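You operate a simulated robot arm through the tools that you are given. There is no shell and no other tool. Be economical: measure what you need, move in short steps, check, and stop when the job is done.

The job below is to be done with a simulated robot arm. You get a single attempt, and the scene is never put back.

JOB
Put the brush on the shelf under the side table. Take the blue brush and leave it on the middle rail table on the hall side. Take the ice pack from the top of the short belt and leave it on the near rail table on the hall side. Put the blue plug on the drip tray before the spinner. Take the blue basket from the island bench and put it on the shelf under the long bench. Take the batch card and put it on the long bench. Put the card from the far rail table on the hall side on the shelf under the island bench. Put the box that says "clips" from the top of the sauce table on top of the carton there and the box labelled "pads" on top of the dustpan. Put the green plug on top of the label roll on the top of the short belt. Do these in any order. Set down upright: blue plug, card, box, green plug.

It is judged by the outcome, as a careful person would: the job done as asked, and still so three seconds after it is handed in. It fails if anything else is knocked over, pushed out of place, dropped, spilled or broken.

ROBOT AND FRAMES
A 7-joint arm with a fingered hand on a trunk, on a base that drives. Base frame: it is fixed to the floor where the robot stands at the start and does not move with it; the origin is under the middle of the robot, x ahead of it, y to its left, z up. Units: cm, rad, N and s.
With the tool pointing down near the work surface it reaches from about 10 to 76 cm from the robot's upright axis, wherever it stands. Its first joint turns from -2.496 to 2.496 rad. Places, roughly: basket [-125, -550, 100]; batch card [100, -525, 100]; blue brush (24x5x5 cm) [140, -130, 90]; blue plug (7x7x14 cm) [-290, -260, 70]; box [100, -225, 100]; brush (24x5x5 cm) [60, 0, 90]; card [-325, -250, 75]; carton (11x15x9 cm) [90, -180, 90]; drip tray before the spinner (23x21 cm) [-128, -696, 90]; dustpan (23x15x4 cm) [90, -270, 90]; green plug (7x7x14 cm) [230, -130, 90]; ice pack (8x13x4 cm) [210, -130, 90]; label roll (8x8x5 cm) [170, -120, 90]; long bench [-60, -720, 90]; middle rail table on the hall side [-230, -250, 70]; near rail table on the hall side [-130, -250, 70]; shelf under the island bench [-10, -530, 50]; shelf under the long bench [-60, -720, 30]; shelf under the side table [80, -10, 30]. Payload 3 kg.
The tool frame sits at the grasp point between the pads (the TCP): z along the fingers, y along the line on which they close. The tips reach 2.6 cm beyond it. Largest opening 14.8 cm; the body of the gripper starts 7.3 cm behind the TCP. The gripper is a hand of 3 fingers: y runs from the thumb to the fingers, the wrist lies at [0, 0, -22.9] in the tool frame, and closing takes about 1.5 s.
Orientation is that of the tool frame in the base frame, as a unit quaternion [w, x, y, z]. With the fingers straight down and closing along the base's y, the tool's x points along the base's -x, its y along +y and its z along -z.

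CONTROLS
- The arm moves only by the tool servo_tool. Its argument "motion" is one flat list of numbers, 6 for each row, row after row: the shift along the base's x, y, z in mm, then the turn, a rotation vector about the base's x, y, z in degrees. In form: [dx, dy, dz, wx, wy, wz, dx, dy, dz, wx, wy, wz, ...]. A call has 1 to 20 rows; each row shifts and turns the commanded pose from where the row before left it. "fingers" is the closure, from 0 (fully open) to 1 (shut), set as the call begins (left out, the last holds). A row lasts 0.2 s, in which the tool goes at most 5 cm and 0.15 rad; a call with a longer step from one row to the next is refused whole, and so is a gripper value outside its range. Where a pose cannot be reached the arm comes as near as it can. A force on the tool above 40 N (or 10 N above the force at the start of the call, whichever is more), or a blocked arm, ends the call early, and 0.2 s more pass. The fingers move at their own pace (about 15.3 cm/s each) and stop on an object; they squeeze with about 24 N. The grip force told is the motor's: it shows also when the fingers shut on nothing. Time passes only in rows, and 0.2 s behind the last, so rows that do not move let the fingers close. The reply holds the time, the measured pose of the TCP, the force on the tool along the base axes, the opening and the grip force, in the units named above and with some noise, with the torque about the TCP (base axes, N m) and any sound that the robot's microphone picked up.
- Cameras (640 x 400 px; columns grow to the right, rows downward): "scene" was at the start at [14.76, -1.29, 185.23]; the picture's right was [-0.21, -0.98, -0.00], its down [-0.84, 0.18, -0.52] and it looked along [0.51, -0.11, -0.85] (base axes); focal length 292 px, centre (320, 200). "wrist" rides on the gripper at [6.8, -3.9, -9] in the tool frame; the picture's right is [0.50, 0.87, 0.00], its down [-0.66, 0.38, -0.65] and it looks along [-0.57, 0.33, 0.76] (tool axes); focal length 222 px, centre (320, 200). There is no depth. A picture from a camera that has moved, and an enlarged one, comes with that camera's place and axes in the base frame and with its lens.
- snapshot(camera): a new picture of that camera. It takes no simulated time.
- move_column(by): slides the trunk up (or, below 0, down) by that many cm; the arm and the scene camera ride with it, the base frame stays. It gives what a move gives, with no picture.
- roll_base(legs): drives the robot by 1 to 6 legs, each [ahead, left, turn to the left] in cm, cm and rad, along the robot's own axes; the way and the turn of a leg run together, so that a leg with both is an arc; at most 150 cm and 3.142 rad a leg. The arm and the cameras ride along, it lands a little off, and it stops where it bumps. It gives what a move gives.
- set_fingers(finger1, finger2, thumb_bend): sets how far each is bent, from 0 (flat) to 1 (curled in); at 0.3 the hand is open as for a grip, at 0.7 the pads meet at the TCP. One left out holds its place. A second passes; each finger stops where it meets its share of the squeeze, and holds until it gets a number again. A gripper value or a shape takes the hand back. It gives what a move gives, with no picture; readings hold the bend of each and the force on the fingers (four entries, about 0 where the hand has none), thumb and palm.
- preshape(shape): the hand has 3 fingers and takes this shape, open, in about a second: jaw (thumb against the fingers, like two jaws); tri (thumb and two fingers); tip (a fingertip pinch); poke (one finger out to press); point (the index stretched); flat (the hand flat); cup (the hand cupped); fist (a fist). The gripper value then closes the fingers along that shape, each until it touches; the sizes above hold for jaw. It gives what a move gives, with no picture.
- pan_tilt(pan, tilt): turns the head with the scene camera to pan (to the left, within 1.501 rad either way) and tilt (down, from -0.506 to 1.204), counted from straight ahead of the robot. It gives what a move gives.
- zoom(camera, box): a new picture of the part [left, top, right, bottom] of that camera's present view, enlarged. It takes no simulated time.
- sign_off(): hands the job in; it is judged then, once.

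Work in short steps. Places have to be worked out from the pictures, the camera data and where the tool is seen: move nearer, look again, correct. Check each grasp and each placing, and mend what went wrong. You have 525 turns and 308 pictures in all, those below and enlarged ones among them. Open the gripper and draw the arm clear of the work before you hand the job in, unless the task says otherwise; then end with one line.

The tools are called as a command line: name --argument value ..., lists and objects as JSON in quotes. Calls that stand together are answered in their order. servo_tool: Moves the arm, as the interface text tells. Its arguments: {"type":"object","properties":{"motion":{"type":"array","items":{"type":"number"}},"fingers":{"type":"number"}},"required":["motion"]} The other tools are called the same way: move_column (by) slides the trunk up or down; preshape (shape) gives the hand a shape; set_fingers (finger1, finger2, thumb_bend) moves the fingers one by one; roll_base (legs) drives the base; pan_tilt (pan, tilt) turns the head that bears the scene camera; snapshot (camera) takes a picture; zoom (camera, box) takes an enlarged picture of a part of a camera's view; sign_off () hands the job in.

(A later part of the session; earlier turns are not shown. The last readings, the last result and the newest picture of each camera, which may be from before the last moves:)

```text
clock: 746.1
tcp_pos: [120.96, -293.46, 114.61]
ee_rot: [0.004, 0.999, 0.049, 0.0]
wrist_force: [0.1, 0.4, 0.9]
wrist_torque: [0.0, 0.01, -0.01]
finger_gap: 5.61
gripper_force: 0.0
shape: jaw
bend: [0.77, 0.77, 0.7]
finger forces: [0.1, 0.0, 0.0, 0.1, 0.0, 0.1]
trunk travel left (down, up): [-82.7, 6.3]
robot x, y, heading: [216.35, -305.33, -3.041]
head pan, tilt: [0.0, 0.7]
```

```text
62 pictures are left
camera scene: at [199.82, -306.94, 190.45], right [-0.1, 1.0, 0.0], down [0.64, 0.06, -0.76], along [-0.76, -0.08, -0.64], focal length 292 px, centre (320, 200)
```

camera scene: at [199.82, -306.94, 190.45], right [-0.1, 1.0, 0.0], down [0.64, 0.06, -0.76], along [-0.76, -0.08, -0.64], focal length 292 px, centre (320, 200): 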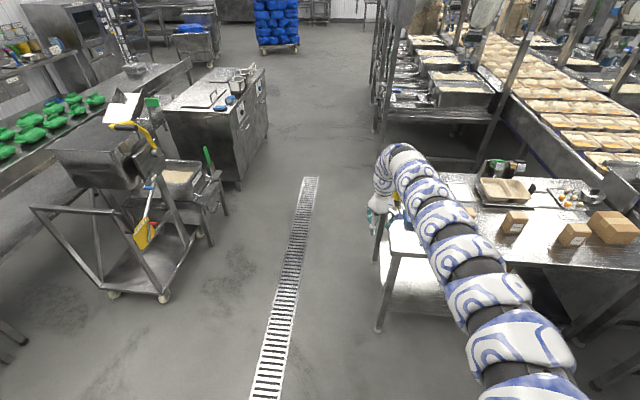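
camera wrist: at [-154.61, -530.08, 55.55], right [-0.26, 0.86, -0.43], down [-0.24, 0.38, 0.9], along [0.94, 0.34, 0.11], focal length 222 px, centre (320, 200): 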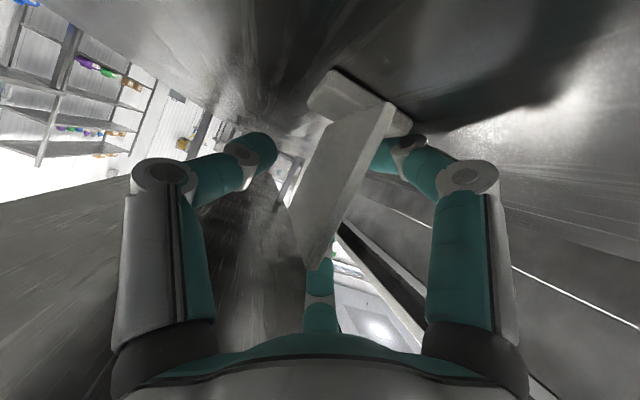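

I correct the heading, back up slightly and strafe right to y≈-240 to view the boxes.

roll_base --legs '[[-14, 0, 0], [0, 0, -0.1], [0, -62, 0]]'

pan_tilt --pan 0 --tilt 0.65

snapshot --camera "scene"

```text
clock: 751.1
tcp_pos: [136.52, -219.01, 114.58]
ee_rot: [0.005, 1.0, -0.002, 0.0]
wrist_force: [-0.1, 0.0, -0.3]
wrist_torque: [-0.01, 0.0, -0.02]
finger_gap: 5.61
gripper_force: 0.1
shape: jaw
bend: [0.77, 0.77, 0.7]
finger forces: [0.0, 0.0, 0.1, 0.0, 0.1, 0.0]
trunk travel left (down, up): [-82.7, 6.3]
robot x, y, heading: [230.48, -241.0, 3.134]
head pan, tilt: [0.0, 0.7]
```

```text
clock: 751.8
tcp_pos: [136.7, -219.01, 114.49]
ee_rot: [0.004, 1.0, -0.001, -0.001]
wrist_force: [0.0, -0.7, 0.9]
wrist_torque: [-0.03, -0.02, 0.01]
finger_gap: 5.6
gripper_force: 0.0
shape: jaw
bend: [0.77, 0.77, 0.7]
finger forces: [0.1, 0.0, 0.0, 0.0, 0.1, 0.0]
trunk travel left (down, up): [-82.7, 6.3]
robot x, y, heading: [229.61, -240.86, 3.139]
head pan, tilt: [0.0, 0.649]
```

```text
61 pictures are left
camera scene: at [213.51, -240.39, 190.88], right [0.0, 1.0, 0.0], down [0.6, 0.0, -0.8], along [-0.8, 0.0, -0.6], focal length 292 px, centre (320, 200)
```

scene: 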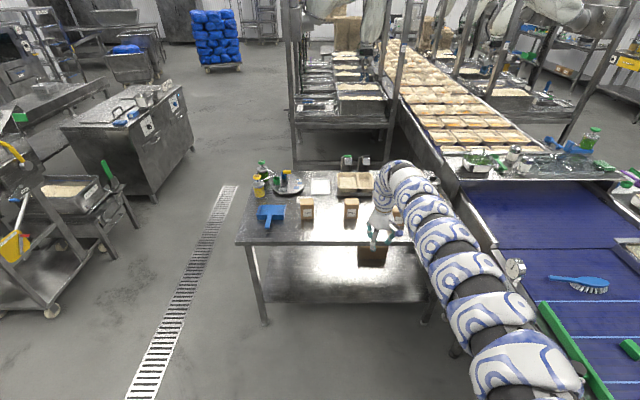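

zoom --camera "scene" --box '[230, 150, 430, 275]'

```text
3.20 times, centred on (330, 212) of scene
camera zoom: at [213.51, -240.39, 190.88], right [0.0, 1.0, 0.0], down [0.6, 0.0, -0.8], along [-0.8, 0.0, -0.6], focal length 934 px, centre (288, 160)
```

zoom: 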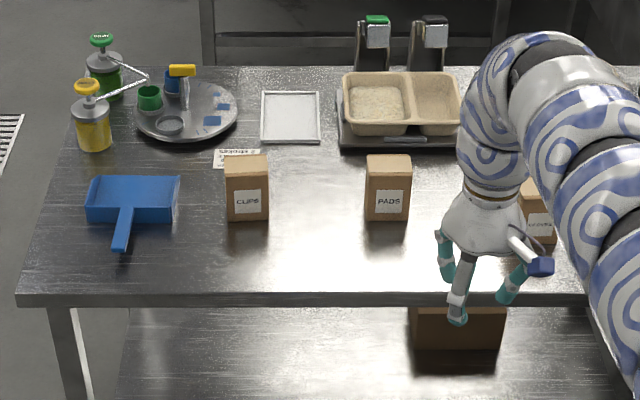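

Boxes: CLIPS ≈(90.5,-247), PADS ≈(90.5,-223.6), dustpan pan ≈(88,-266.5), carton ≈(90,-181). I move so the hand is over CLIPS and check with the wrist camera.

roll_base --legs '[[0, 28, 0], [45, 0, 0]]'

servo_tool --motion '[0, 0, 0, 0, 0, 0]' --fingers 0.15

snapshot --camera "wrist"

zoom --camera "scene" --box '[270, 150, 470, 275]'

```text
clock: 756.0
tcp_pos: [92.07, -248.68, 114.44]
ee_rot: [0.004, 1.0, 0.003, -0.001]
wrist_force: [0.0, -0.1, -0.1]
wrist_torque: [-0.03, 0.0, 0.0]
finger_gap: 5.62
gripper_force: 0.0
shape: jaw
bend: [0.77, 0.77, 0.7]
finger forces: [0.1, 0.0, 0.0, 0.1, 0.0, 0.1]
trunk travel left (down, up): [-82.7, 6.3]
robot x, y, heading: [185.88, -269.13, -3.133]
head pan, tilt: [0.0, 0.649]
```

```text
clock: 756.4
tcp_pos: [91.94, -248.75, 114.55]
ee_rot: [0.004, 1.0, 0.004, -0.001]
wrist_force: [-0.2, 0.0, -0.5]
wrist_torque: [-0.01, 0.0, 0.02]
finger_gap: 12.54
gripper_force: 0.0
shape: jaw
bend: [0.25, 0.25, 0.4]
finger forces: [0.1, 0.0, 0.0, 0.0, 0.0, 0.1]
trunk travel left (down, up): [-82.7, 6.3]
robot x, y, heading: [185.52, -269.03, -3.131]
head pan, tilt: [0.0, 0.649]
```

```text
59 pictures are left
camera wrist: at [98.77, -244.65, 123.42], right [0.51, -0.86, 0.01], down [-0.65, -0.38, 0.66], along [-0.57, -0.34, -0.75], focal length 222 px, centre (320, 200)
```

wrist: 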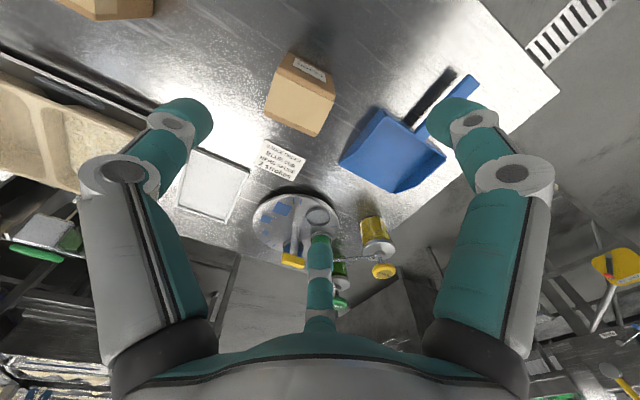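

```text
3.20 times, centred on (370, 212) of scene
camera zoom: at [169.04, -269.18, 190.88], right [-0.01, 1.0, 0.0], down [0.6, 0.01, -0.8], along [-0.8, -0.01, -0.6], focal length 934 px, centre (160, 160)
```

zoom: 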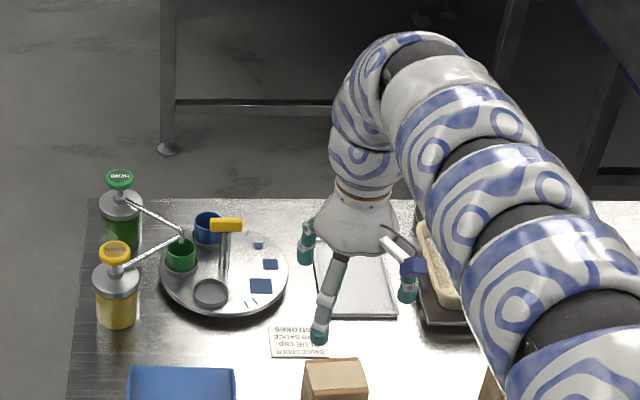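

CLIPS box centre ≈(90.5,-247.4), top z≈98. I align and lower 21, then grip.

roll_base --legs '[[1.4, -1.3, 0]]'

move_column --by -21

snapshot --camera "wrist"

```text
clock: 757.2
tcp_pos: [90.43, -247.38, 114.41]
ee_rot: [0.004, 1.0, 0.003, -0.002]
wrist_force: [0.9, -0.4, 0.8]
wrist_torque: [-0.03, -0.03, 0.01]
finger_gap: 12.55
gripper_force: 0.0
shape: jaw
bend: [0.25, 0.25, 0.4]
finger forces: [0.0, 0.0, 0.0, 0.0, 0.0, 0.1]
trunk travel left (down, up): [-82.7, 6.3]
robot x, y, heading: [184.16, -267.95, -3.135]
head pan, tilt: [0.0, 0.649]
```

```text
clock: 759.5
tcp_pos: [90.6, -247.34, 93.46]
ee_rot: [0.004, 1.0, 0.004, -0.001]
wrist_force: [-0.2, 0.3, 0.1]
wrist_torque: [-0.03, 0.0, 0.0]
finger_gap: 12.56
gripper_force: 0.2
shape: jaw
bend: [0.25, 0.25, 0.4]
finger forces: [0.1, 0.0, 0.1, 0.0, 0.0, 0.0]
trunk travel left (down, up): [-61.7, 27.3]
robot x, y, heading: [184.47, -267.99, -3.132]
head pan, tilt: [0.0, 0.649]
```

```text
57 pictures are left
camera wrist: at [97.38, -243.37, 102.44], right [0.51, -0.86, 0.01], down [-0.65, -0.38, 0.66], along [-0.57, -0.34, -0.75], focal length 222 px, centre (320, 200)
```

wrist: 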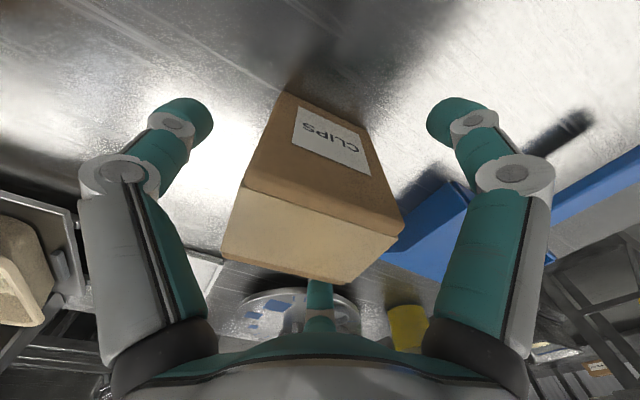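

Box is well centred. I close and lift 16.

servo_tool --motion '[0, 0, 0, 0, 0, 0, 0, 0, 0, 0, 0, 0, 0, 0, 0, 0, 0, 0, 0, 0, 0, 0, 0, 0, 0, 0, 0, 0, 0, 0]' --fingers 1

move_column --by 20

snapshot --camera "wrist"

```text
clock: 760.6
tcp_pos: [90.5, -247.34, 93.54]
ee_rot: [0.005, 1.0, 0.003, -0.001]
wrist_force: [0.2, 0.5, -1.1]
wrist_torque: [0.03, 0.01, -0.01]
finger_gap: 6.58
gripper_force: 23.6
shape: jaw
bend: [0.77, 0.35, 0.7]
finger forces: [18.4, 20.0, 0.0, 0.0, 21.3, 0.0]
trunk travel left (down, up): [-61.7, 27.3]
robot x, y, heading: [184.28, -267.84, -3.132]
head pan, tilt: [0.0, 0.649]
```

```text
clock: 762.8
tcp_pos: [90.51, -247.31, 113.4]
ee_rot: [0.005, 1.0, 0.003, -0.001]
wrist_force: [0.8, 0.5, -2.5]
wrist_torque: [0.02, 0.0, 0.0]
finger_gap: 6.63
gripper_force: 23.7
shape: jaw
bend: [0.77, 0.35, 0.7]
finger forces: [18.3, 20.1, 0.1, 0.0, 21.3, 0.1]
trunk travel left (down, up): [-81.7, 7.3]
robot x, y, heading: [184.36, -267.61, -3.129]
head pan, tilt: [0.0, 0.649]
```

```text
56 pictures are left
camera wrist: at [97.34, -243.36, 122.4], right [0.51, -0.86, 0.01], down [-0.65, -0.38, 0.66], along [-0.57, -0.34, -0.75], focal length 222 px, centre (320, 200)
```

wrist: 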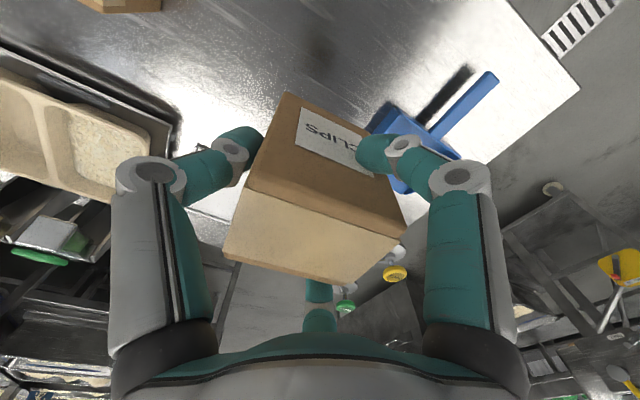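

Firm grip. I strafe right 66 to bring it over the carton and look.

roll_base --legs '[[0, -64, -0.01]]'

snapshot --camera "wrist"

snapshot --camera "scene"

```text
clock: 766.5
tcp_pos: [91.12, -180.18, 113.53]
ee_rot: [0.004, 1.0, -0.006, -0.001]
wrist_force: [-0.5, 0.8, -2.4]
wrist_torque: [-0.02, -0.05, 0.0]
finger_gap: 6.61
gripper_force: 24.3
shape: jaw
bend: [0.77, 0.35, 0.7]
finger forces: [18.5, 20.1, 0.0, 0.0, 21.2, 0.0]
trunk travel left (down, up): [-81.7, 7.3]
robot x, y, heading: [184.22, -202.59, 3.127]
head pan, tilt: [0.0, 0.649]
```

```text
55 pictures are left
camera wrist: at [97.98, -176.25, 122.39], right [0.49, -0.87, 0.01], down [-0.66, -0.36, 0.66], along [-0.57, -0.33, -0.75], focal length 222 px, centre (320, 200)
```

wrist: 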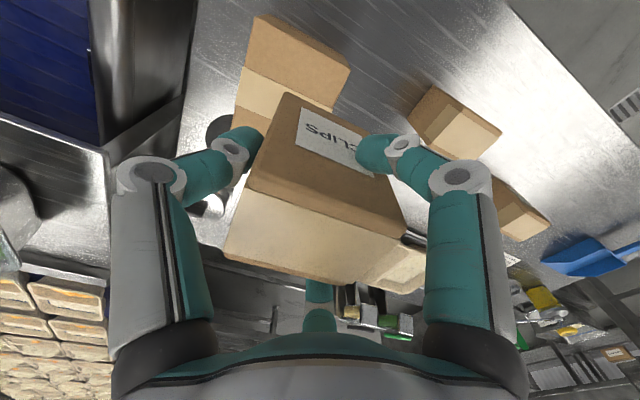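

```text
54 pictures are left
camera scene: at [167.74, -202.18, 189.88], right [0.01, 1.0, 0.0], down [0.6, -0.01, -0.8], along [-0.8, 0.01, -0.6], focal length 292 px, centre (320, 200)
```

scene: 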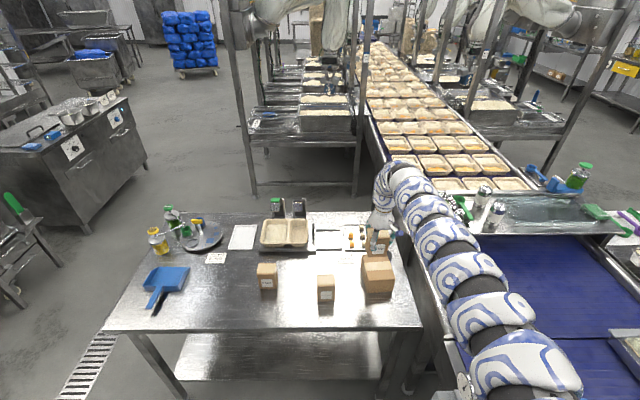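

Carton top centre ≈(88.5,-177.5), z≈97. I align and lower to z≈103.3.

roll_base --legs '[[2.5, -2.7, 0]]'

move_column --by -9.5

zoom --camera "scene" --box '[310, 180, 470, 280]'

snapshot --camera "wrist"

```text
clock: 767.3
tcp_pos: [88.51, -177.36, 113.29]
ee_rot: [0.005, 1.0, -0.007, 0.0]
wrist_force: [-0.8, 0.4, -2.5]
wrist_torque: [-0.07, 0.0, 0.03]
finger_gap: 6.57
gripper_force: 23.9
shape: jaw
bend: [0.77, 0.35, 0.7]
finger forces: [18.5, 20.2, 0.0, 0.0, 21.3, 0.0]
trunk travel left (down, up): [-81.7, 7.3]
robot x, y, heading: [182.33, -199.98, 3.138]
head pan, tilt: [0.0, 0.649]
```

```text
clock: 768.6
tcp_pos: [88.64, -177.71, 103.85]
ee_rot: [0.004, 1.0, -0.006, -0.002]
wrist_force: [0.0, 0.3, -1.6]
wrist_torque: [-0.01, 0.04, -0.01]
finger_gap: 6.55
gripper_force: 24.0
shape: jaw
bend: [0.77, 0.35, 0.7]
finger forces: [18.5, 20.1, 0.0, 0.0, 21.2, 0.0]
trunk travel left (down, up): [-72.2, 16.8]
robot x, y, heading: [181.88, -200.18, 3.136]
head pan, tilt: [0.0, 0.649]
```

```text
4.00 times, centred on (390, 230) of scene
camera zoom: at [165.28, -199.67, 180.38], right [0.01, 1.0, 0.0], down [0.6, -0.01, -0.8], along [-0.8, 0.01, -0.6], focal length 1168 px, centre (40, 80)
```

zoom: 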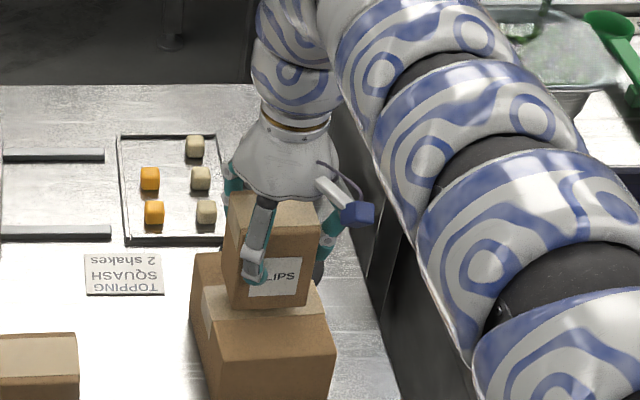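

```text
52 pictures are left
camera wrist: at [95.5, -173.73, 112.91], right [0.49, -0.87, 0.01], down [-0.66, -0.36, 0.66], along [-0.57, -0.33, -0.75], focal length 222 px, centre (320, 200)
```

wrist: 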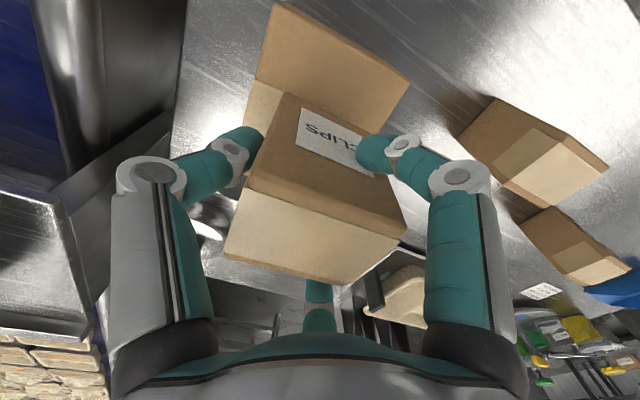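

Well placed over the carton. I lower in small steps.

move_column --by -1

move_column --by -0.5

```text
clock: 769.2
tcp_pos: [88.66, -177.69, 102.94]
ee_rot: [0.004, 1.0, -0.007, 0.0]
wrist_force: [0.0, -0.3, -2.4]
wrist_torque: [0.01, 0.03, 0.01]
finger_gap: 6.58
gripper_force: 24.2
shape: jaw
bend: [0.77, 0.35, 0.7]
finger forces: [18.5, 20.1, 0.1, 0.1, 21.1, 0.1]
trunk travel left (down, up): [-71.2, 17.8]
robot x, y, heading: [182.15, -199.99, 3.133]
head pan, tilt: [0.0, 0.649]
```

```text
clock: 769.7
tcp_pos: [88.59, -177.52, 102.62]
ee_rot: [0.005, 1.0, -0.006, 0.0]
wrist_force: [-0.5, 0.5, -2.2]
wrist_torque: [0.0, -0.01, -0.02]
finger_gap: 6.58
gripper_force: 23.6
shape: jaw
bend: [0.77, 0.35, 0.7]
finger forces: [18.5, 20.1, 0.1, 0.0, 21.1, 0.0]
trunk travel left (down, up): [-70.7, 18.3]
robot x, y, heading: [181.79, -200.34, 3.133]
head pan, tilt: [0.0, 0.649]
```

move_column --by -0.4

move_column --by -0.3

```text
clock: 770.2
tcp_pos: [88.52, -177.69, 102.17]
ee_rot: [0.005, 1.0, -0.006, -0.001]
wrist_force: [-0.6, 0.3, -2.5]
wrist_torque: [-0.03, -0.01, 0.02]
finger_gap: 6.59
gripper_force: 23.9
shape: jaw
bend: [0.77, 0.35, 0.7]
finger forces: [18.5, 20.1, 0.1, 0.0, 21.1, 0.0]
trunk travel left (down, up): [-70.3, 18.7]
robot x, y, heading: [181.66, -199.76, 3.129]
head pan, tilt: [0.0, 0.649]
```

```text
clock: 770.8
tcp_pos: [88.68, -177.6, 102.03]
ee_rot: [0.004, 1.0, -0.006, -0.002]
wrist_force: [0.9, 0.4, 6.8]
wrist_torque: [0.08, 0.06, 0.0]
finger_gap: 6.61
gripper_force: 23.9
shape: jaw
bend: [0.77, 0.35, 0.7]
finger forces: [19.0, 21.0, 0.0, 0.0, 22.3, 0.0]
trunk travel left (down, up): [-70.0, 19.0]
robot x, y, heading: [181.84, -200.26, 3.131]
head pan, tilt: [0.0, 0.649]
```

Contact. I open and rise, then check.

servo_tool --motion '[0, 0, 0, 0, 0, 0, 0, 0, 0, 0, 0, 0, 0, 0, 0, 0, 0, 0]' --fingers 0.25

move_column --by 17

snapshot --camera "wrist"

```text
clock: 771.6
tcp_pos: [88.64, -177.58, 101.78]
ee_rot: [0.004, 1.0, -0.006, -0.001]
wrist_force: [-0.2, 0.0, -0.8]
wrist_torque: [0.0, -0.02, -0.02]
finger_gap: 11.08
gripper_force: 0.0
shape: jaw
bend: [0.27, 0.27, 0.55]
finger forces: [0.0, 0.1, 0.0, 0.0, 0.0, 0.0]
trunk travel left (down, up): [-70.0, 19.0]
robot x, y, heading: [181.95, -200.16, 3.135]
head pan, tilt: [0.0, 0.649]
```

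```text
clock: 773.5
tcp_pos: [88.53, -177.59, 118.91]
ee_rot: [0.004, 1.0, -0.006, 0.0]
wrist_force: [-0.6, 0.6, -0.4]
wrist_torque: [0.02, 0.0, 0.03]
finger_gap: 11.08
gripper_force: 0.0
shape: jaw
bend: [0.27, 0.27, 0.55]
finger forces: [0.1, 0.0, 0.1, 0.1, 0.0, 0.1]
trunk travel left (down, up): [-87.0, 2.0]
robot x, y, heading: [181.98, -199.93, 3.127]
head pan, tilt: [0.0, 0.649]
```

```text
51 pictures are left
camera wrist: at [95.5, -173.73, 127.7], right [0.49, -0.87, 0.01], down [-0.66, -0.36, 0.66], along [-0.57, -0.33, -0.75], focal length 222 px, centre (320, 200)
```

wrist: 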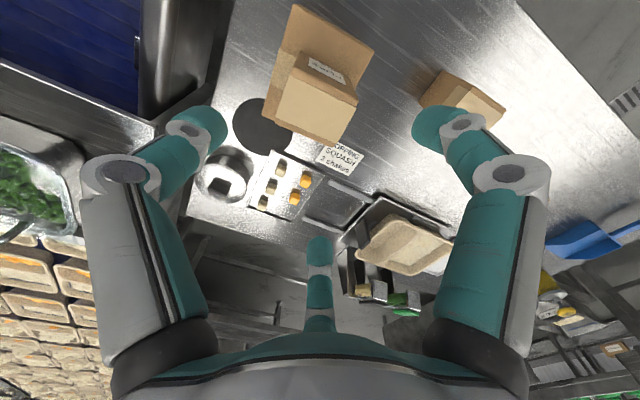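

CLIPS stands on the carton. I strafe left 46 to PADS and verify.

roll_base --legs '[[-2, 46, 0.01]]'

snapshot --camera "wrist"

zoom --camera "scene" --box '[230, 170, 430, 295]'

```text
clock: 776.2
tcp_pos: [90.05, -224.1, 118.92]
ee_rot: [0.004, 1.0, -0.004, -0.001]
wrist_force: [-0.1, -0.1, -0.1]
wrist_torque: [0.0, 0.01, 0.05]
finger_gap: 11.06
gripper_force: 0.0
shape: jaw
bend: [0.27, 0.27, 0.55]
finger forces: [0.0, 0.0, 0.0, 0.0, 0.0, 0.0]
trunk travel left (down, up): [-87.0, 2.0]
robot x, y, heading: [183.55, -246.06, 3.134]
head pan, tilt: [0.0, 0.649]
```

```text
50 pictures are left
camera wrist: at [97.03, -220.23, 127.73], right [0.49, -0.87, 0.01], down [-0.66, -0.37, 0.66], along [-0.57, -0.33, -0.75], focal length 222 px, centre (320, 200)
```

wrist: 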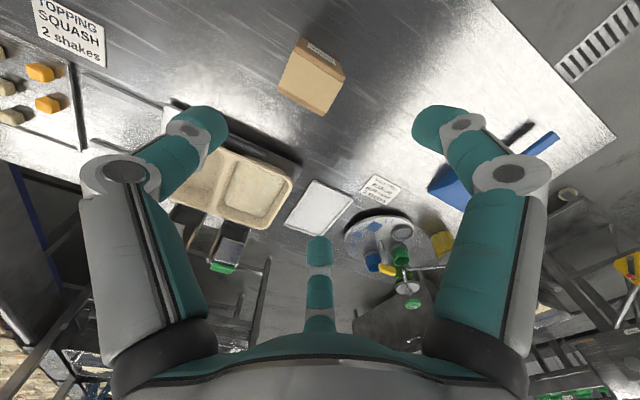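

```text
3.20 times, centred on (330, 232) of scene
camera zoom: at [166.98, -245.77, 195.18], right [0.0, 1.0, 0.0], down [0.6, 0.0, -0.8], along [-0.8, 0.0, -0.6], focal length 934 px, centre (288, 96)
```

zoom: 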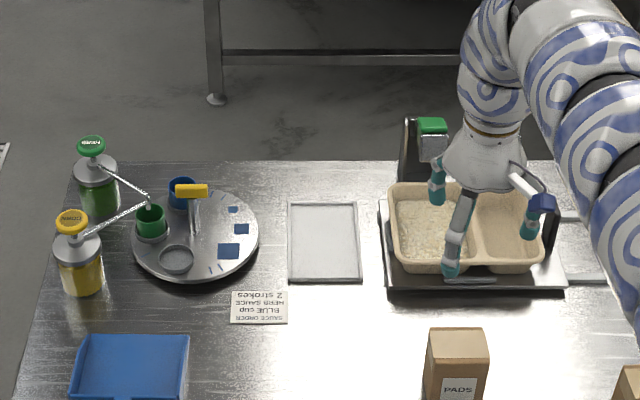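

PADS at ≈(90.3,-223.5). I nudge, lower 25.3 and grip.

roll_base --legs '[[0, -0.6, 0]]'

move_column --by -25.2

servo_tool --motion '[0, 0, 0, 0, 0, 0, 0, 0, 0, 0, 0, 0, 0, 0, 0, 0, 0, 0, 0, 0, 0, 0, 0, 0, 0, 0, 0, 0, 0, 0]' --fingers 1

snapshot --camera "wrist"

```text
clock: 777.0
tcp_pos: [90.16, -223.46, 118.78]
ee_rot: [0.006, 1.0, -0.004, 0.0]
wrist_force: [-0.3, -0.6, 0.0]
wrist_torque: [0.0, 0.0, 0.01]
finger_gap: 11.06
gripper_force: 0.1
shape: jaw
bend: [0.27, 0.27, 0.55]
finger forces: [0.1, 0.0, 0.0, 0.0, 0.0, 0.1]
trunk travel left (down, up): [-87.0, 2.0]
robot x, y, heading: [183.7, -245.54, 3.134]
head pan, tilt: [0.0, 0.649]
```

```text
clock: 779.6
tcp_pos: [90.22, -223.42, 93.68]
ee_rot: [0.004, 1.0, -0.004, -0.001]
wrist_force: [0.2, 0.4, 1.1]
wrist_torque: [0.03, -0.03, 0.02]
finger_gap: 11.04
gripper_force: 0.0
shape: jaw
bend: [0.27, 0.27, 0.55]
finger forces: [0.1, 0.0, 0.0, 0.1, 0.1, 0.0]
trunk travel left (down, up): [-61.8, 27.2]
robot x, y, heading: [183.76, -245.33, 3.137]
head pan, tilt: [0.0, 0.649]
```

```text
clock: 780.8
tcp_pos: [90.11, -223.56, 93.63]
ee_rot: [0.004, 1.0, -0.003, -0.001]
wrist_force: [0.3, -0.2, -0.5]
wrist_torque: [-0.02, 0.03, -0.01]
finger_gap: 6.6
gripper_force: 23.7
shape: jaw
bend: [0.77, 0.37, 0.7]
finger forces: [19.2, 19.3, 0.0, 0.1, 21.5, 0.0]
trunk travel left (down, up): [-61.8, 27.2]
robot x, y, heading: [183.4, -245.53, 3.137]
head pan, tilt: [0.0, 0.649]
```

```text
48 pictures are left
camera wrist: at [97.03, -219.54, 102.51], right [0.49, -0.87, 0.01], down [-0.66, -0.37, 0.66], along [-0.57, -0.33, -0.75], focal length 222 px, centre (320, 200)
```

wrist: 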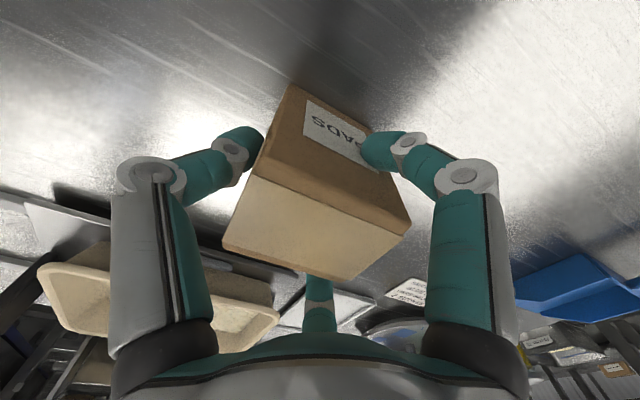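

Gripped. I lift 21 and strafe left 43 to above the dustpan.

move_column --by 21

roll_base --legs '[[0, 43, 0]]'

snapshot --camera "wrist"

zoom --camera "scene" --box '[250, 190, 450, 315]'

```text
clock: 783.0
tcp_pos: [90.12, -223.45, 114.54]
ee_rot: [0.004, 1.0, -0.003, 0.0]
wrist_force: [-1.1, -0.7, -2.9]
wrist_torque: [0.02, 0.0, -0.03]
finger_gap: 6.59
gripper_force: 24.2
shape: jaw
bend: [0.77, 0.37, 0.7]
finger forces: [19.3, 19.3, 0.0, 0.0, 21.5, 0.0]
trunk travel left (down, up): [-82.8, 6.2]
robot x, y, heading: [183.32, -245.14, 3.13]
head pan, tilt: [0.0, 0.649]
```

```text
clock: 785.7
tcp_pos: [89.88, -265.6, 114.57]
ee_rot: [0.004, 1.0, -0.009, -0.002]
wrist_force: [-0.3, -0.5, -1.3]
wrist_torque: [-0.01, -0.01, 0.0]
finger_gap: 6.58
gripper_force: 24.2
shape: jaw
bend: [0.77, 0.37, 0.7]
finger forces: [19.3, 19.3, 0.0, 0.1, 21.2, 0.0]
trunk travel left (down, up): [-82.8, 6.2]
robot x, y, heading: [183.12, -288.25, 3.127]
head pan, tilt: [0.0, 0.649]
```

```text
47 pictures are left
camera wrist: at [96.87, -261.72, 123.52], right [0.48, -0.88, 0.01], down [-0.66, -0.36, 0.66], along [-0.57, -0.32, -0.75], focal length 222 px, centre (320, 200)
```

wrist: 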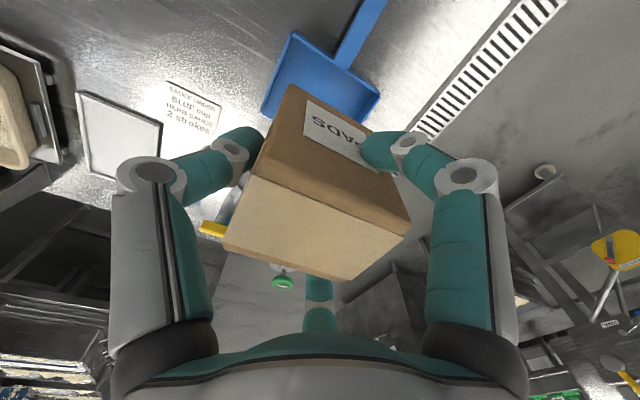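

```text
3.20 times, centred on (350, 252) of scene
camera zoom: at [166.48, -288.12, 190.98], right [0.02, 1.0, 0.0], down [0.6, -0.01, -0.8], along [-0.8, 0.01, -0.6], focal length 934 px, centre (224, 32)
```

zoom: 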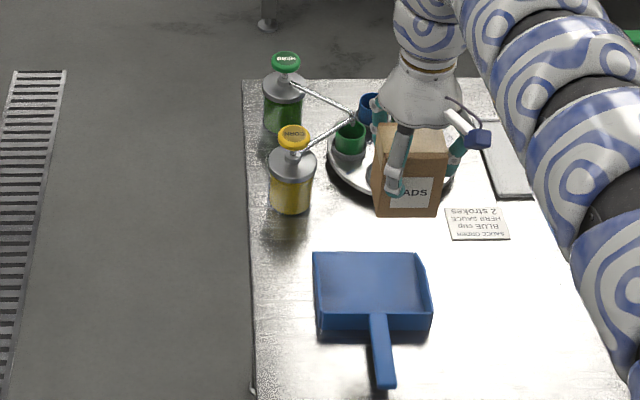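

Pan interior centre ≈(87.3,-267.8). I align, lower 18.8, then step to contact.

roll_base --legs '[[2.6, 2.2, 0.01]]'

move_column --by -16

zoom --camera "scene" --box '[270, 170, 430, 270]'

```text
clock: 786.5
tcp_pos: [86.82, -268.92, 114.38]
ee_rot: [0.004, 1.0, -0.004, 0.0]
wrist_force: [-0.8, 0.0, -2.7]
wrist_torque: [0.05, -0.02, -0.02]
finger_gap: 6.58
gripper_force: 24.0
shape: jaw
bend: [0.77, 0.37, 0.7]
finger forces: [19.3, 19.4, 0.0, 0.0, 21.4, 0.1]
trunk travel left (down, up): [-82.8, 6.2]
robot x, y, heading: [180.66, -290.66, 3.138]
head pan, tilt: [0.0, 0.649]
```

```text
clock: 788.4
tcp_pos: [87.08, -268.85, 98.69]
ee_rot: [0.004, 1.0, -0.003, -0.002]
wrist_force: [-0.4, 0.4, -1.9]
wrist_torque: [0.03, 0.0, -0.01]
finger_gap: 6.59
gripper_force: 24.2
shape: jaw
bend: [0.77, 0.37, 0.7]
finger forces: [19.5, 19.4, 0.0, 0.0, 21.2, 0.1]
trunk travel left (down, up): [-66.8, 22.2]
robot x, y, heading: [180.52, -290.49, 3.142]
head pan, tilt: [0.0, 0.649]
```

```text
4.00 times, centred on (350, 220) of scene
camera zoom: at [163.82, -290.43, 174.99], right [0.01, 1.0, 0.0], down [0.6, 0.0, -0.8], along [-0.8, 0.0, -0.6], focal length 1168 px, centre (200, 120)
```

zoom: 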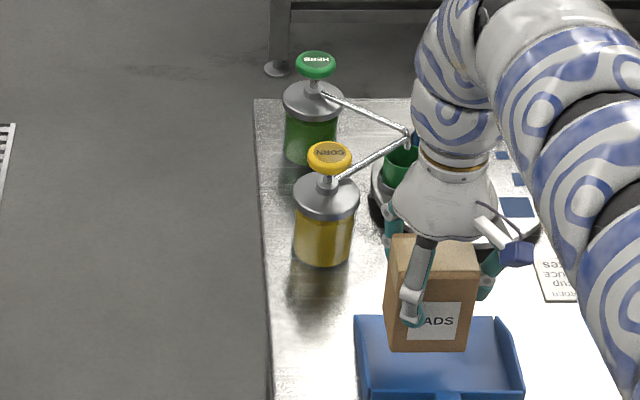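

Centred in the pan. I lower gently.

move_column --by -3.2

move_column --by -0.5

move_column --by -0.4

```text
clock: 789.1
tcp_pos: [87.05, -268.84, 95.41]
ee_rot: [0.004, 1.0, -0.004, 0.0]
wrist_force: [-0.9, 0.3, -1.8]
wrist_torque: [-0.01, 0.02, -0.02]
finger_gap: 6.57
gripper_force: 24.5
shape: jaw
bend: [0.77, 0.37, 0.7]
finger forces: [19.3, 19.4, 0.0, 0.1, 21.2, 0.0]
trunk travel left (down, up): [-63.6, 25.4]
robot x, y, heading: [180.66, -290.59, 3.135]
head pan, tilt: [0.0, 0.649]
```

```text
clock: 789.7
tcp_pos: [87.05, -268.74, 94.91]
ee_rot: [0.004, 1.0, -0.003, -0.001]
wrist_force: [-1.2, 0.3, -2.3]
wrist_torque: [0.0, -0.04, -0.02]
finger_gap: 6.57
gripper_force: 23.9
shape: jaw
bend: [0.77, 0.37, 0.7]
finger forces: [19.3, 19.5, 0.0, 0.0, 21.2, 0.0]
trunk travel left (down, up): [-63.1, 25.9]
robot x, y, heading: [180.41, -290.57, 3.134]
head pan, tilt: [0.0, 0.649]
```

```text
clock: 790.2
tcp_pos: [86.94, -268.83, 94.61]
ee_rot: [0.005, 1.0, -0.003, -0.001]
wrist_force: [0.0, -0.9, -2.7]
wrist_torque: [0.03, -0.02, 0.04]
finger_gap: 6.58
gripper_force: 24.2
shape: jaw
bend: [0.77, 0.37, 0.7]
finger forces: [19.2, 19.3, 0.0, 0.0, 21.2, 0.0]
trunk travel left (down, up): [-62.7, 26.3]
robot x, y, heading: [180.64, -290.69, 3.136]
head pan, tilt: [0.0, 0.649]
```

move_column --by -0.4

move_column --by -0.3

```text
clock: 790.7
tcp_pos: [86.97, -268.9, 94.1]
ee_rot: [0.005, 1.0, -0.003, -0.001]
wrist_force: [0.2, 0.2, -1.8]
wrist_torque: [0.0, -0.01, 0.0]
finger_gap: 6.57
gripper_force: 23.7
shape: jaw
bend: [0.77, 0.37, 0.7]
finger forces: [19.3, 19.4, 0.1, 0.0, 21.2, 0.0]
trunk travel left (down, up): [-62.3, 26.7]
robot x, y, heading: [180.78, -290.37, 3.135]
head pan, tilt: [0.0, 0.649]
```

```text
clock: 791.2
tcp_pos: [86.98, -268.72, 93.89]
ee_rot: [0.005, 1.0, -0.003, -0.001]
wrist_force: [-0.5, 0.0, 3.4]
wrist_torque: [0.06, 0.03, -0.02]
finger_gap: 6.55
gripper_force: 23.8
shape: jaw
bend: [0.77, 0.37, 0.7]
finger forces: [19.7, 19.6, 0.1, 0.0, 21.9, 0.0]
trunk travel left (down, up): [-62.0, 27.0]
robot x, y, heading: [180.34, -290.89, 3.136]
head pan, tilt: [0.0, 0.649]
```

Contact on the pan floor. I open moderately and rise straight up, then check.

servo_tool --motion '[0, 0, 0, 0, 0, 0, 0, 0, 0, 0, 0, 0, 0, 0, 0, 0, 0, 0]' --fingers 0.46

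move_column --by 22

snapshot --camera "wrist"

zoom --camera "scene" --box '[270, 190, 430, 290]'

```text
clock: 792.0
tcp_pos: [86.91, -268.83, 93.76]
ee_rot: [0.004, 1.0, -0.004, 0.001]
wrist_force: [-0.3, -0.1, 0.0]
wrist_torque: [-0.01, 0.0, -0.01]
finger_gap: 7.92
gripper_force: 0.1
shape: jaw
bend: [0.35, 0.35, 0.7]
finger forces: [0.0, 0.0, 0.1, 0.0, 0.1, 0.0]
trunk travel left (down, up): [-62.0, 27.0]
robot x, y, heading: [180.86, -290.7, 3.136]
head pan, tilt: [0.0, 0.649]
```

```text
clock: 794.4
tcp_pos: [87.04, -268.8, 115.82]
ee_rot: [0.004, 1.0, -0.002, 0.0]
wrist_force: [1.0, -1.4, 0.0]
wrist_torque: [0.0, -0.05, -0.02]
finger_gap: 7.93
gripper_force: 0.1
shape: jaw
bend: [0.35, 0.35, 0.7]
finger forces: [0.0, 0.0, 0.0, 0.0, 0.1, 0.0]
trunk travel left (down, up): [-84.0, 5.0]
robot x, y, heading: [180.75, -290.68, 3.13]
head pan, tilt: [0.0, 0.649]
```

```text
44 pictures are left
camera wrist: at [93.91, -264.88, 124.7], right [0.49, -0.87, 0.01], down [-0.66, -0.37, 0.66], along [-0.57, -0.33, -0.75], focal length 222 px, centre (320, 200)
```

wrist: 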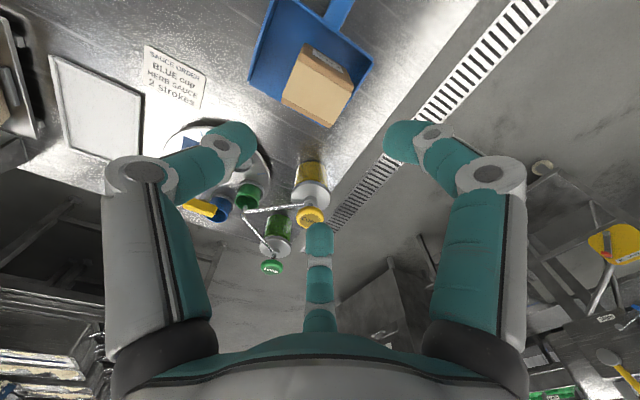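

```text
4.00 times, centred on (350, 240) of scene
camera zoom: at [163.81, -290.42, 192.18], right [0.01, 1.0, 0.0], down [0.6, 0.0, -0.8], along [-0.8, 0.0, -0.6], focal length 1168 px, centre (200, 40)
```

zoom: 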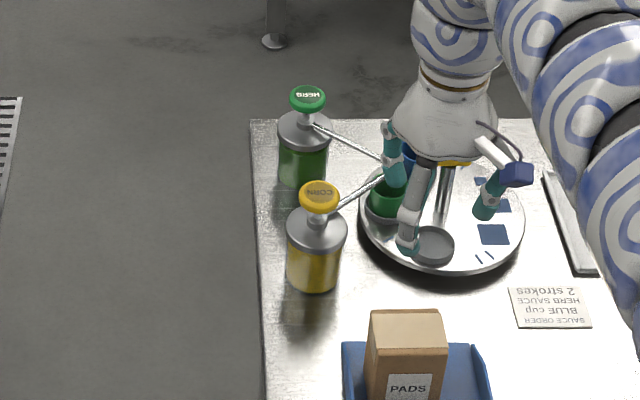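

PADS stands in the dustpan. Last: the blue brush. I back away, turn to heading ≈2.6 and approach the belt so the stretched arm can reach it diagonally.

roll_base --legs '[[-25, 0, 0], [0, 0, -0.53], [36, -60, 0]]'

pan_tilt --pan 0 --tilt 0.7

snapshot --camera "scene"

```text
clock: 801.1
tcp_pos: [136.38, -153.83, 115.81]
ee_rot: [0.005, 0.963, -0.269, -0.002]
wrist_force: [0.1, 0.8, 0.6]
wrist_torque: [-0.02, 0.02, 0.01]
finger_gap: 7.96
gripper_force: 0.1
shape: jaw
bend: [0.35, 0.35, 0.7]
finger forces: [0.1, 0.0, 0.1, 0.1, 0.0, 0.0]
trunk travel left (down, up): [-84.0, 5.0]
robot x, y, heading: [205.37, -220.59, 2.597]
head pan, tilt: [0.0, 0.649]
```

```text
clock: 801.8
tcp_pos: [136.33, -153.88, 115.81]
ee_rot: [0.004, 0.963, -0.269, -0.001]
wrist_force: [0.1, -0.1, 0.3]
wrist_torque: [0.01, 0.01, -0.01]
finger_gap: 7.95
gripper_force: 0.1
shape: jaw
bend: [0.35, 0.35, 0.7]
finger forces: [0.1, 0.0, 0.0, 0.1, 0.0, 0.0]
trunk travel left (down, up): [-84.0, 5.0]
robot x, y, heading: [205.28, -220.31, 2.6]
head pan, tilt: [0.0, 0.7]
```

```text
42 pictures are left
camera scene: at [191.28, -211.82, 191.75], right [0.52, 0.86, 0.0], down [0.55, -0.33, -0.77], along [-0.65, 0.4, -0.64], focal length 292 px, centre (320, 200)
```

scene: 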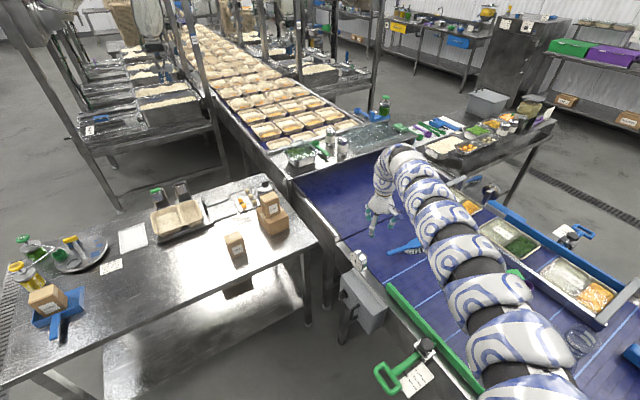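

The brush handle runs from ≈(133.7,-139.6) toward (138,-122). I yaw the tool -73° so the jaws close across it, and move 22 cm in +y.

servo_tool --motion '[0, 0, 0, 0, 0, -8.1, 0, 0, 0, 0, 0, -8.1, 0, 0, 0, 0, 0, -8.1, 0, 0, 0, 0, 0, -8.1, 0, 0, 0, 0, 0, -8.1, 0, 0, 0, 0, 0, -8.1, 0, 0, 0, 0, 0, -8.1, 0, 0, 0, 0, 0, -8.1, 0, 0, 0, 0, 0, -8.1]' --fingers 0.5

roll_base --legs '[[11.3, -18.9, 0]]'

snapshot --camera "wrist"

```text
clock: 803.8
tcp_pos: [136.27, -153.8, 115.79]
ee_rot: [-0.003, -0.613, 0.79, 0.003]
wrist_force: [-0.6, 1.0, -0.2]
wrist_torque: [-0.02, -0.05, -0.02]
finger_gap: 7.45
gripper_force: 0.0
shape: jaw
bend: [0.36, 0.36, 0.7]
finger forces: [0.0, 0.1, 0.0, 0.1, 0.0, 0.1]
trunk travel left (down, up): [-84.0, 5.0]
robot x, y, heading: [205.61, -220.79, 2.594]
head pan, tilt: [0.0, 0.7]
```

```text
clock: 805.5
tcp_pos: [136.4, -131.43, 115.73]
ee_rot: [-0.002, -0.615, 0.788, 0.003]
wrist_force: [1.0, 0.7, -0.3]
wrist_torque: [-0.01, 0.03, -0.01]
finger_gap: 7.48
gripper_force: 0.1
shape: jaw
bend: [0.36, 0.36, 0.7]
finger forces: [0.0, 0.0, 0.1, 0.0, 0.1, 0.0]
trunk travel left (down, up): [-84.0, 5.0]
robot x, y, heading: [205.31, -198.22, 2.602]
head pan, tilt: [0.0, 0.7]
```

```text
41 pictures are left
camera wrist: at [138.68, -138.93, 124.66], right [-0.96, -0.27, 0.01], down [-0.2, 0.73, 0.66], along [-0.19, 0.63, -0.75], focal length 222 px, centre (320, 200)
```

wrist: 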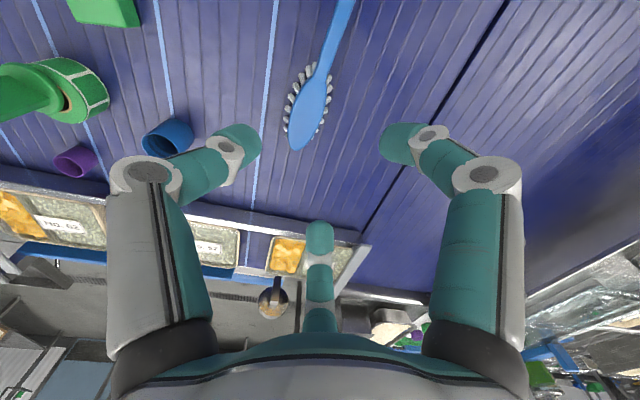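

Brush axis azimuth ≈85°, neck at ≈(135.8,-133). I yaw +8°, shift to (135.6,-136), narrow the gap, and lower 20.

servo_tool --motion '[0, 0, 0, 0, 0, 8]' --fingers 0.62

roll_base --legs '[[-1.7, 4.4, 0]]'

move_column --by -19

snapshot --camera "wrist"

```text
clock: 805.9
tcp_pos: [136.37, -131.43, 115.9]
ee_rot: [-0.002, -0.668, 0.744, 0.004]
wrist_force: [0.0, 0.0, -0.7]
wrist_torque: [0.02, 0.0, 0.01]
finger_gap: 5.69
gripper_force: 0.2
shape: jaw
bend: [0.77, 0.77, 0.7]
finger forces: [0.0, 0.0, 0.0, 0.0, 0.0, 0.0]
trunk travel left (down, up): [-84.0, 5.0]
robot x, y, heading: [205.98, -198.29, 2.599]
head pan, tilt: [0.0, 0.7]
```

```text
clock: 806.8
tcp_pos: [135.41, -136.4, 115.91]
ee_rot: [-0.001, -0.668, 0.744, 0.004]
wrist_force: [-0.3, -0.5, 0.2]
wrist_torque: [0.01, 0.02, -0.01]
finger_gap: 5.65
gripper_force: 0.1
shape: jaw
bend: [0.77, 0.77, 0.7]
finger forces: [0.0, 0.0, 0.1, 0.1, 0.0, 0.0]
trunk travel left (down, up): [-84.0, 5.0]
robot x, y, heading: [204.17, -203.21, 2.595]
head pan, tilt: [0.0, 0.7]
```

```text
clock: 808.9
tcp_pos: [135.45, -136.25, 96.77]
ee_rot: [-0.002, -0.668, 0.744, 0.004]
wrist_force: [-0.5, 0.2, 0.5]
wrist_torque: [0.02, 0.01, 0.01]
finger_gap: 5.65
gripper_force: 0.1
shape: jaw
bend: [0.77, 0.77, 0.7]
finger forces: [0.0, 0.0, 0.0, 0.0, 0.1, 0.0]
trunk travel left (down, up): [-65.0, 24.0]
robot x, y, heading: [204.93, -202.95, 2.598]
head pan, tilt: [0.0, 0.7]
```

```text
40 pictures are left
camera wrist: at [138.8, -143.39, 105.76], right [-0.91, -0.41, 0.01], down [-0.3, 0.69, 0.66], along [-0.27, 0.6, -0.75], focal length 222 px, centre (320, 200)
```

wrist: 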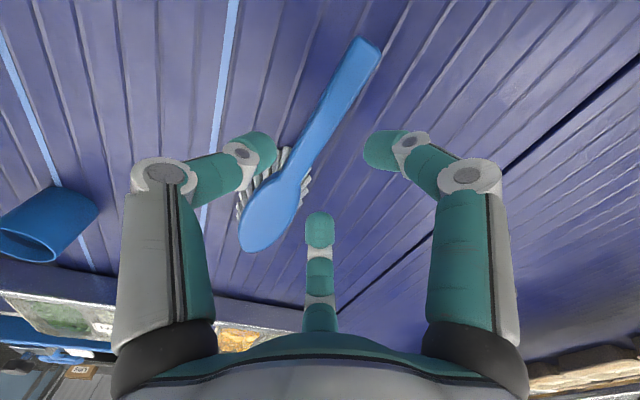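

Aligned with the handle. I shift 1.2 toward the handle end and lower 7.7.

roll_base --legs '[[-0.6, 1.0, 0]]'

move_column --by -7

move_column --by -0.8

snapshot --camera "wrist"

```text
clock: 809.6
tcp_pos: [135.55, -137.46, 97.0]
ee_rot: [-0.003, -0.668, 0.744, 0.004]
wrist_force: [0.4, -0.7, 0.0]
wrist_torque: [0.04, -0.01, 0.01]
finger_gap: 5.68
gripper_force: 0.0
shape: jaw
bend: [0.77, 0.77, 0.7]
finger forces: [0.0, 0.1, 0.0, 0.0, 0.0, 0.0]
trunk travel left (down, up): [-65.0, 24.0]
robot x, y, heading: [204.73, -203.69, 2.603]
head pan, tilt: [0.0, 0.7]
```

```text
clock: 810.7
tcp_pos: [135.53, -137.43, 89.91]
ee_rot: [-0.004, -0.668, 0.744, 0.005]
wrist_force: [-0.2, 0.1, 0.1]
wrist_torque: [0.02, -0.01, -0.01]
finger_gap: 5.68
gripper_force: 0.1
shape: jaw
bend: [0.77, 0.77, 0.7]
finger forces: [0.0, 0.0, 0.1, 0.1, 0.0, 0.0]
trunk travel left (down, up): [-58.0, 31.0]
robot x, y, heading: [204.42, -203.87, 2.6]
head pan, tilt: [0.0, 0.7]
```

```text
clock: 811.2
tcp_pos: [135.5, -137.33, 89.05]
ee_rot: [-0.003, -0.669, 0.743, 0.005]
wrist_force: [-0.1, -0.1, -0.5]
wrist_torque: [0.01, 0.01, -0.01]
finger_gap: 5.67
gripper_force: 0.1
shape: jaw
bend: [0.77, 0.77, 0.7]
finger forces: [0.0, 0.0, 0.0, 0.1, 0.0, 0.1]
trunk travel left (down, up): [-57.2, 31.8]
robot x, y, heading: [204.42, -204.49, 2.596]
head pan, tilt: [0.0, 0.7]
```

```text
39 pictures are left
camera wrist: at [138.84, -144.55, 97.97], right [-0.91, -0.41, 0.01], down [-0.3, 0.69, 0.66], along [-0.27, 0.6, -0.75], focal length 222 px, centre (320, 200)
```

wrist: 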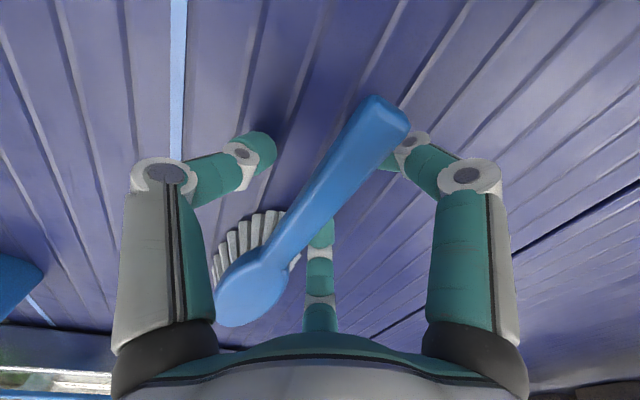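

The handle is between the jaws. I close and lift 18.

servo_tool --motion '[0, 0, 0, 0, 0, 0, 0, 0, 0, 0, 0, 0, 0, 0, 0, 0, 0, 0, 0, 0, 0, 0, 0, 0, 0, 0, 0, 0, 0, 0]' --fingers 1

move_column --by 24

snapshot --camera "wrist"

```text
clock: 812.5
tcp_pos: [135.57, -137.37, 89.09]
ee_rot: [-0.002, -0.669, 0.744, 0.004]
wrist_force: [0.6, 0.4, -0.3]
wrist_torque: [0.03, 0.05, 0.02]
finger_gap: 1.2
gripper_force: 23.8
shape: jaw
bend: [0.75, 0.75, 0.76]
finger forces: [10.9, 10.8, 0.0, 0.1, 23.3, 0.1]
trunk travel left (down, up): [-57.2, 31.8]
robot x, y, heading: [204.7, -204.02, 2.597]
head pan, tilt: [0.0, 0.7]
```

```text
clock: 815.0
tcp_pos: [135.52, -137.42, 112.99]
ee_rot: [-0.002, -0.668, 0.744, 0.004]
wrist_force: [0.5, -0.1, -0.8]
wrist_torque: [-0.09, 0.01, 0.0]
finger_gap: 1.27
gripper_force: 23.8
shape: jaw
bend: [0.75, 0.75, 0.76]
finger forces: [10.6, 10.8, 0.0, 0.0, 23.5, 0.1]
trunk travel left (down, up): [-81.2, 7.8]
robot x, y, heading: [204.32, -204.12, 2.596]
head pan, tilt: [0.0, 0.7]
```

```text
38 pictures are left
camera wrist: at [138.82, -144.53, 121.93], right [-0.91, -0.41, 0.01], down [-0.3, 0.69, 0.66], along [-0.27, 0.6, -0.75], focal length 222 px, centre (320, 200)
```

wrist: 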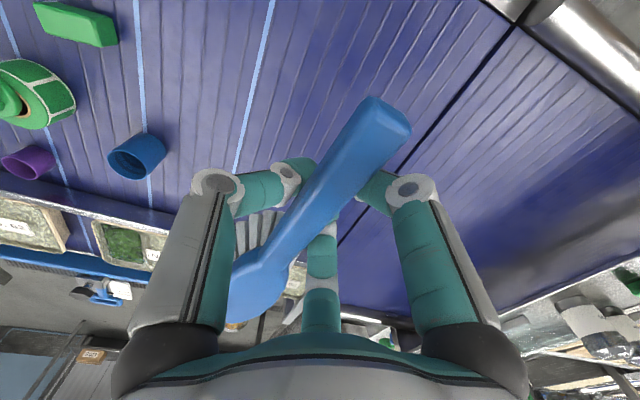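

Held. I back away from the belt, align the brush with my forward axis, and turn to face -x.

roll_base --legs '[[-64, 106, 0]]'

servo_tool --motion '[0, 0, 0, 0, 0, 8.1, 0, 0, 0, 0, 0, 8.1, 0, 0, 0, 0, 0, 8.1, 0, 0, 0, 0, 0, 8.1, 0, 0, 0, 0, 0, 8.1, 0, 0, 0, 0, 0, 8.1, 0, 0, 0, 0, 0, 8.1, 0, 0, 0, 0, 0, 8.1]'

roll_base --legs '[[0, 0, 0.545], [0, 25, 0], [150, 0, 0]]'

```text
clock: 821.1
tcp_pos: [133.67, -262.06, 113.08]
ee_rot: [-0.003, -0.68, 0.733, 0.005]
wrist_force: [0.1, -0.6, -1.3]
wrist_torque: [-0.1, 0.01, 0.0]
finger_gap: 1.25
gripper_force: 24.0
shape: jaw
bend: [0.75, 0.75, 0.76]
finger forces: [10.6, 10.7, 0.0, 0.0, 23.2, 0.0]
trunk travel left (down, up): [-81.2, 7.8]
robot x, y, heading: [205.13, -326.48, 2.634]
head pan, tilt: [0.0, 0.7]
```

```text
clock: 822.9
tcp_pos: [133.74, -261.98, 113.07]
ee_rot: [0.005, 0.967, -0.254, -0.002]
wrist_force: [-0.6, -0.9, -1.1]
wrist_torque: [-0.05, -0.07, 0.01]
finger_gap: 1.24
gripper_force: 24.3
shape: jaw
bend: [0.75, 0.75, 0.76]
finger forces: [9.9, 10.6, 0.0, 0.0, 23.0, 0.0]
trunk travel left (down, up): [-81.2, 7.8]
robot x, y, heading: [204.9, -326.39, 2.632]
head pan, tilt: [0.0, 0.7]
```

```text
clock: 833.4
tcp_pos: [-41.31, -338.21, 113.01]
ee_rot: [0.005, 1.0, 0.015, 0.0]
wrist_force: [0.2, 0.6, -0.4]
wrist_torque: [0.02, -0.11, 0.0]
finger_gap: 1.24
gripper_force: 24.0
shape: jaw
bend: [0.75, 0.75, 0.76]
finger forces: [9.7, 10.5, 0.1, 0.1, 22.8, 0.0]
trunk travel left (down, up): [-81.2, 7.8]
robot x, y, heading: [52.81, -356.43, -3.113]
head pan, tilt: [0.0, 0.7]
```

roll_base --legs '[[0, 0, -0.03], [150, 20, 0]]'

```text
refused: leg 2 is longer than a leg can be; nothing moved
```

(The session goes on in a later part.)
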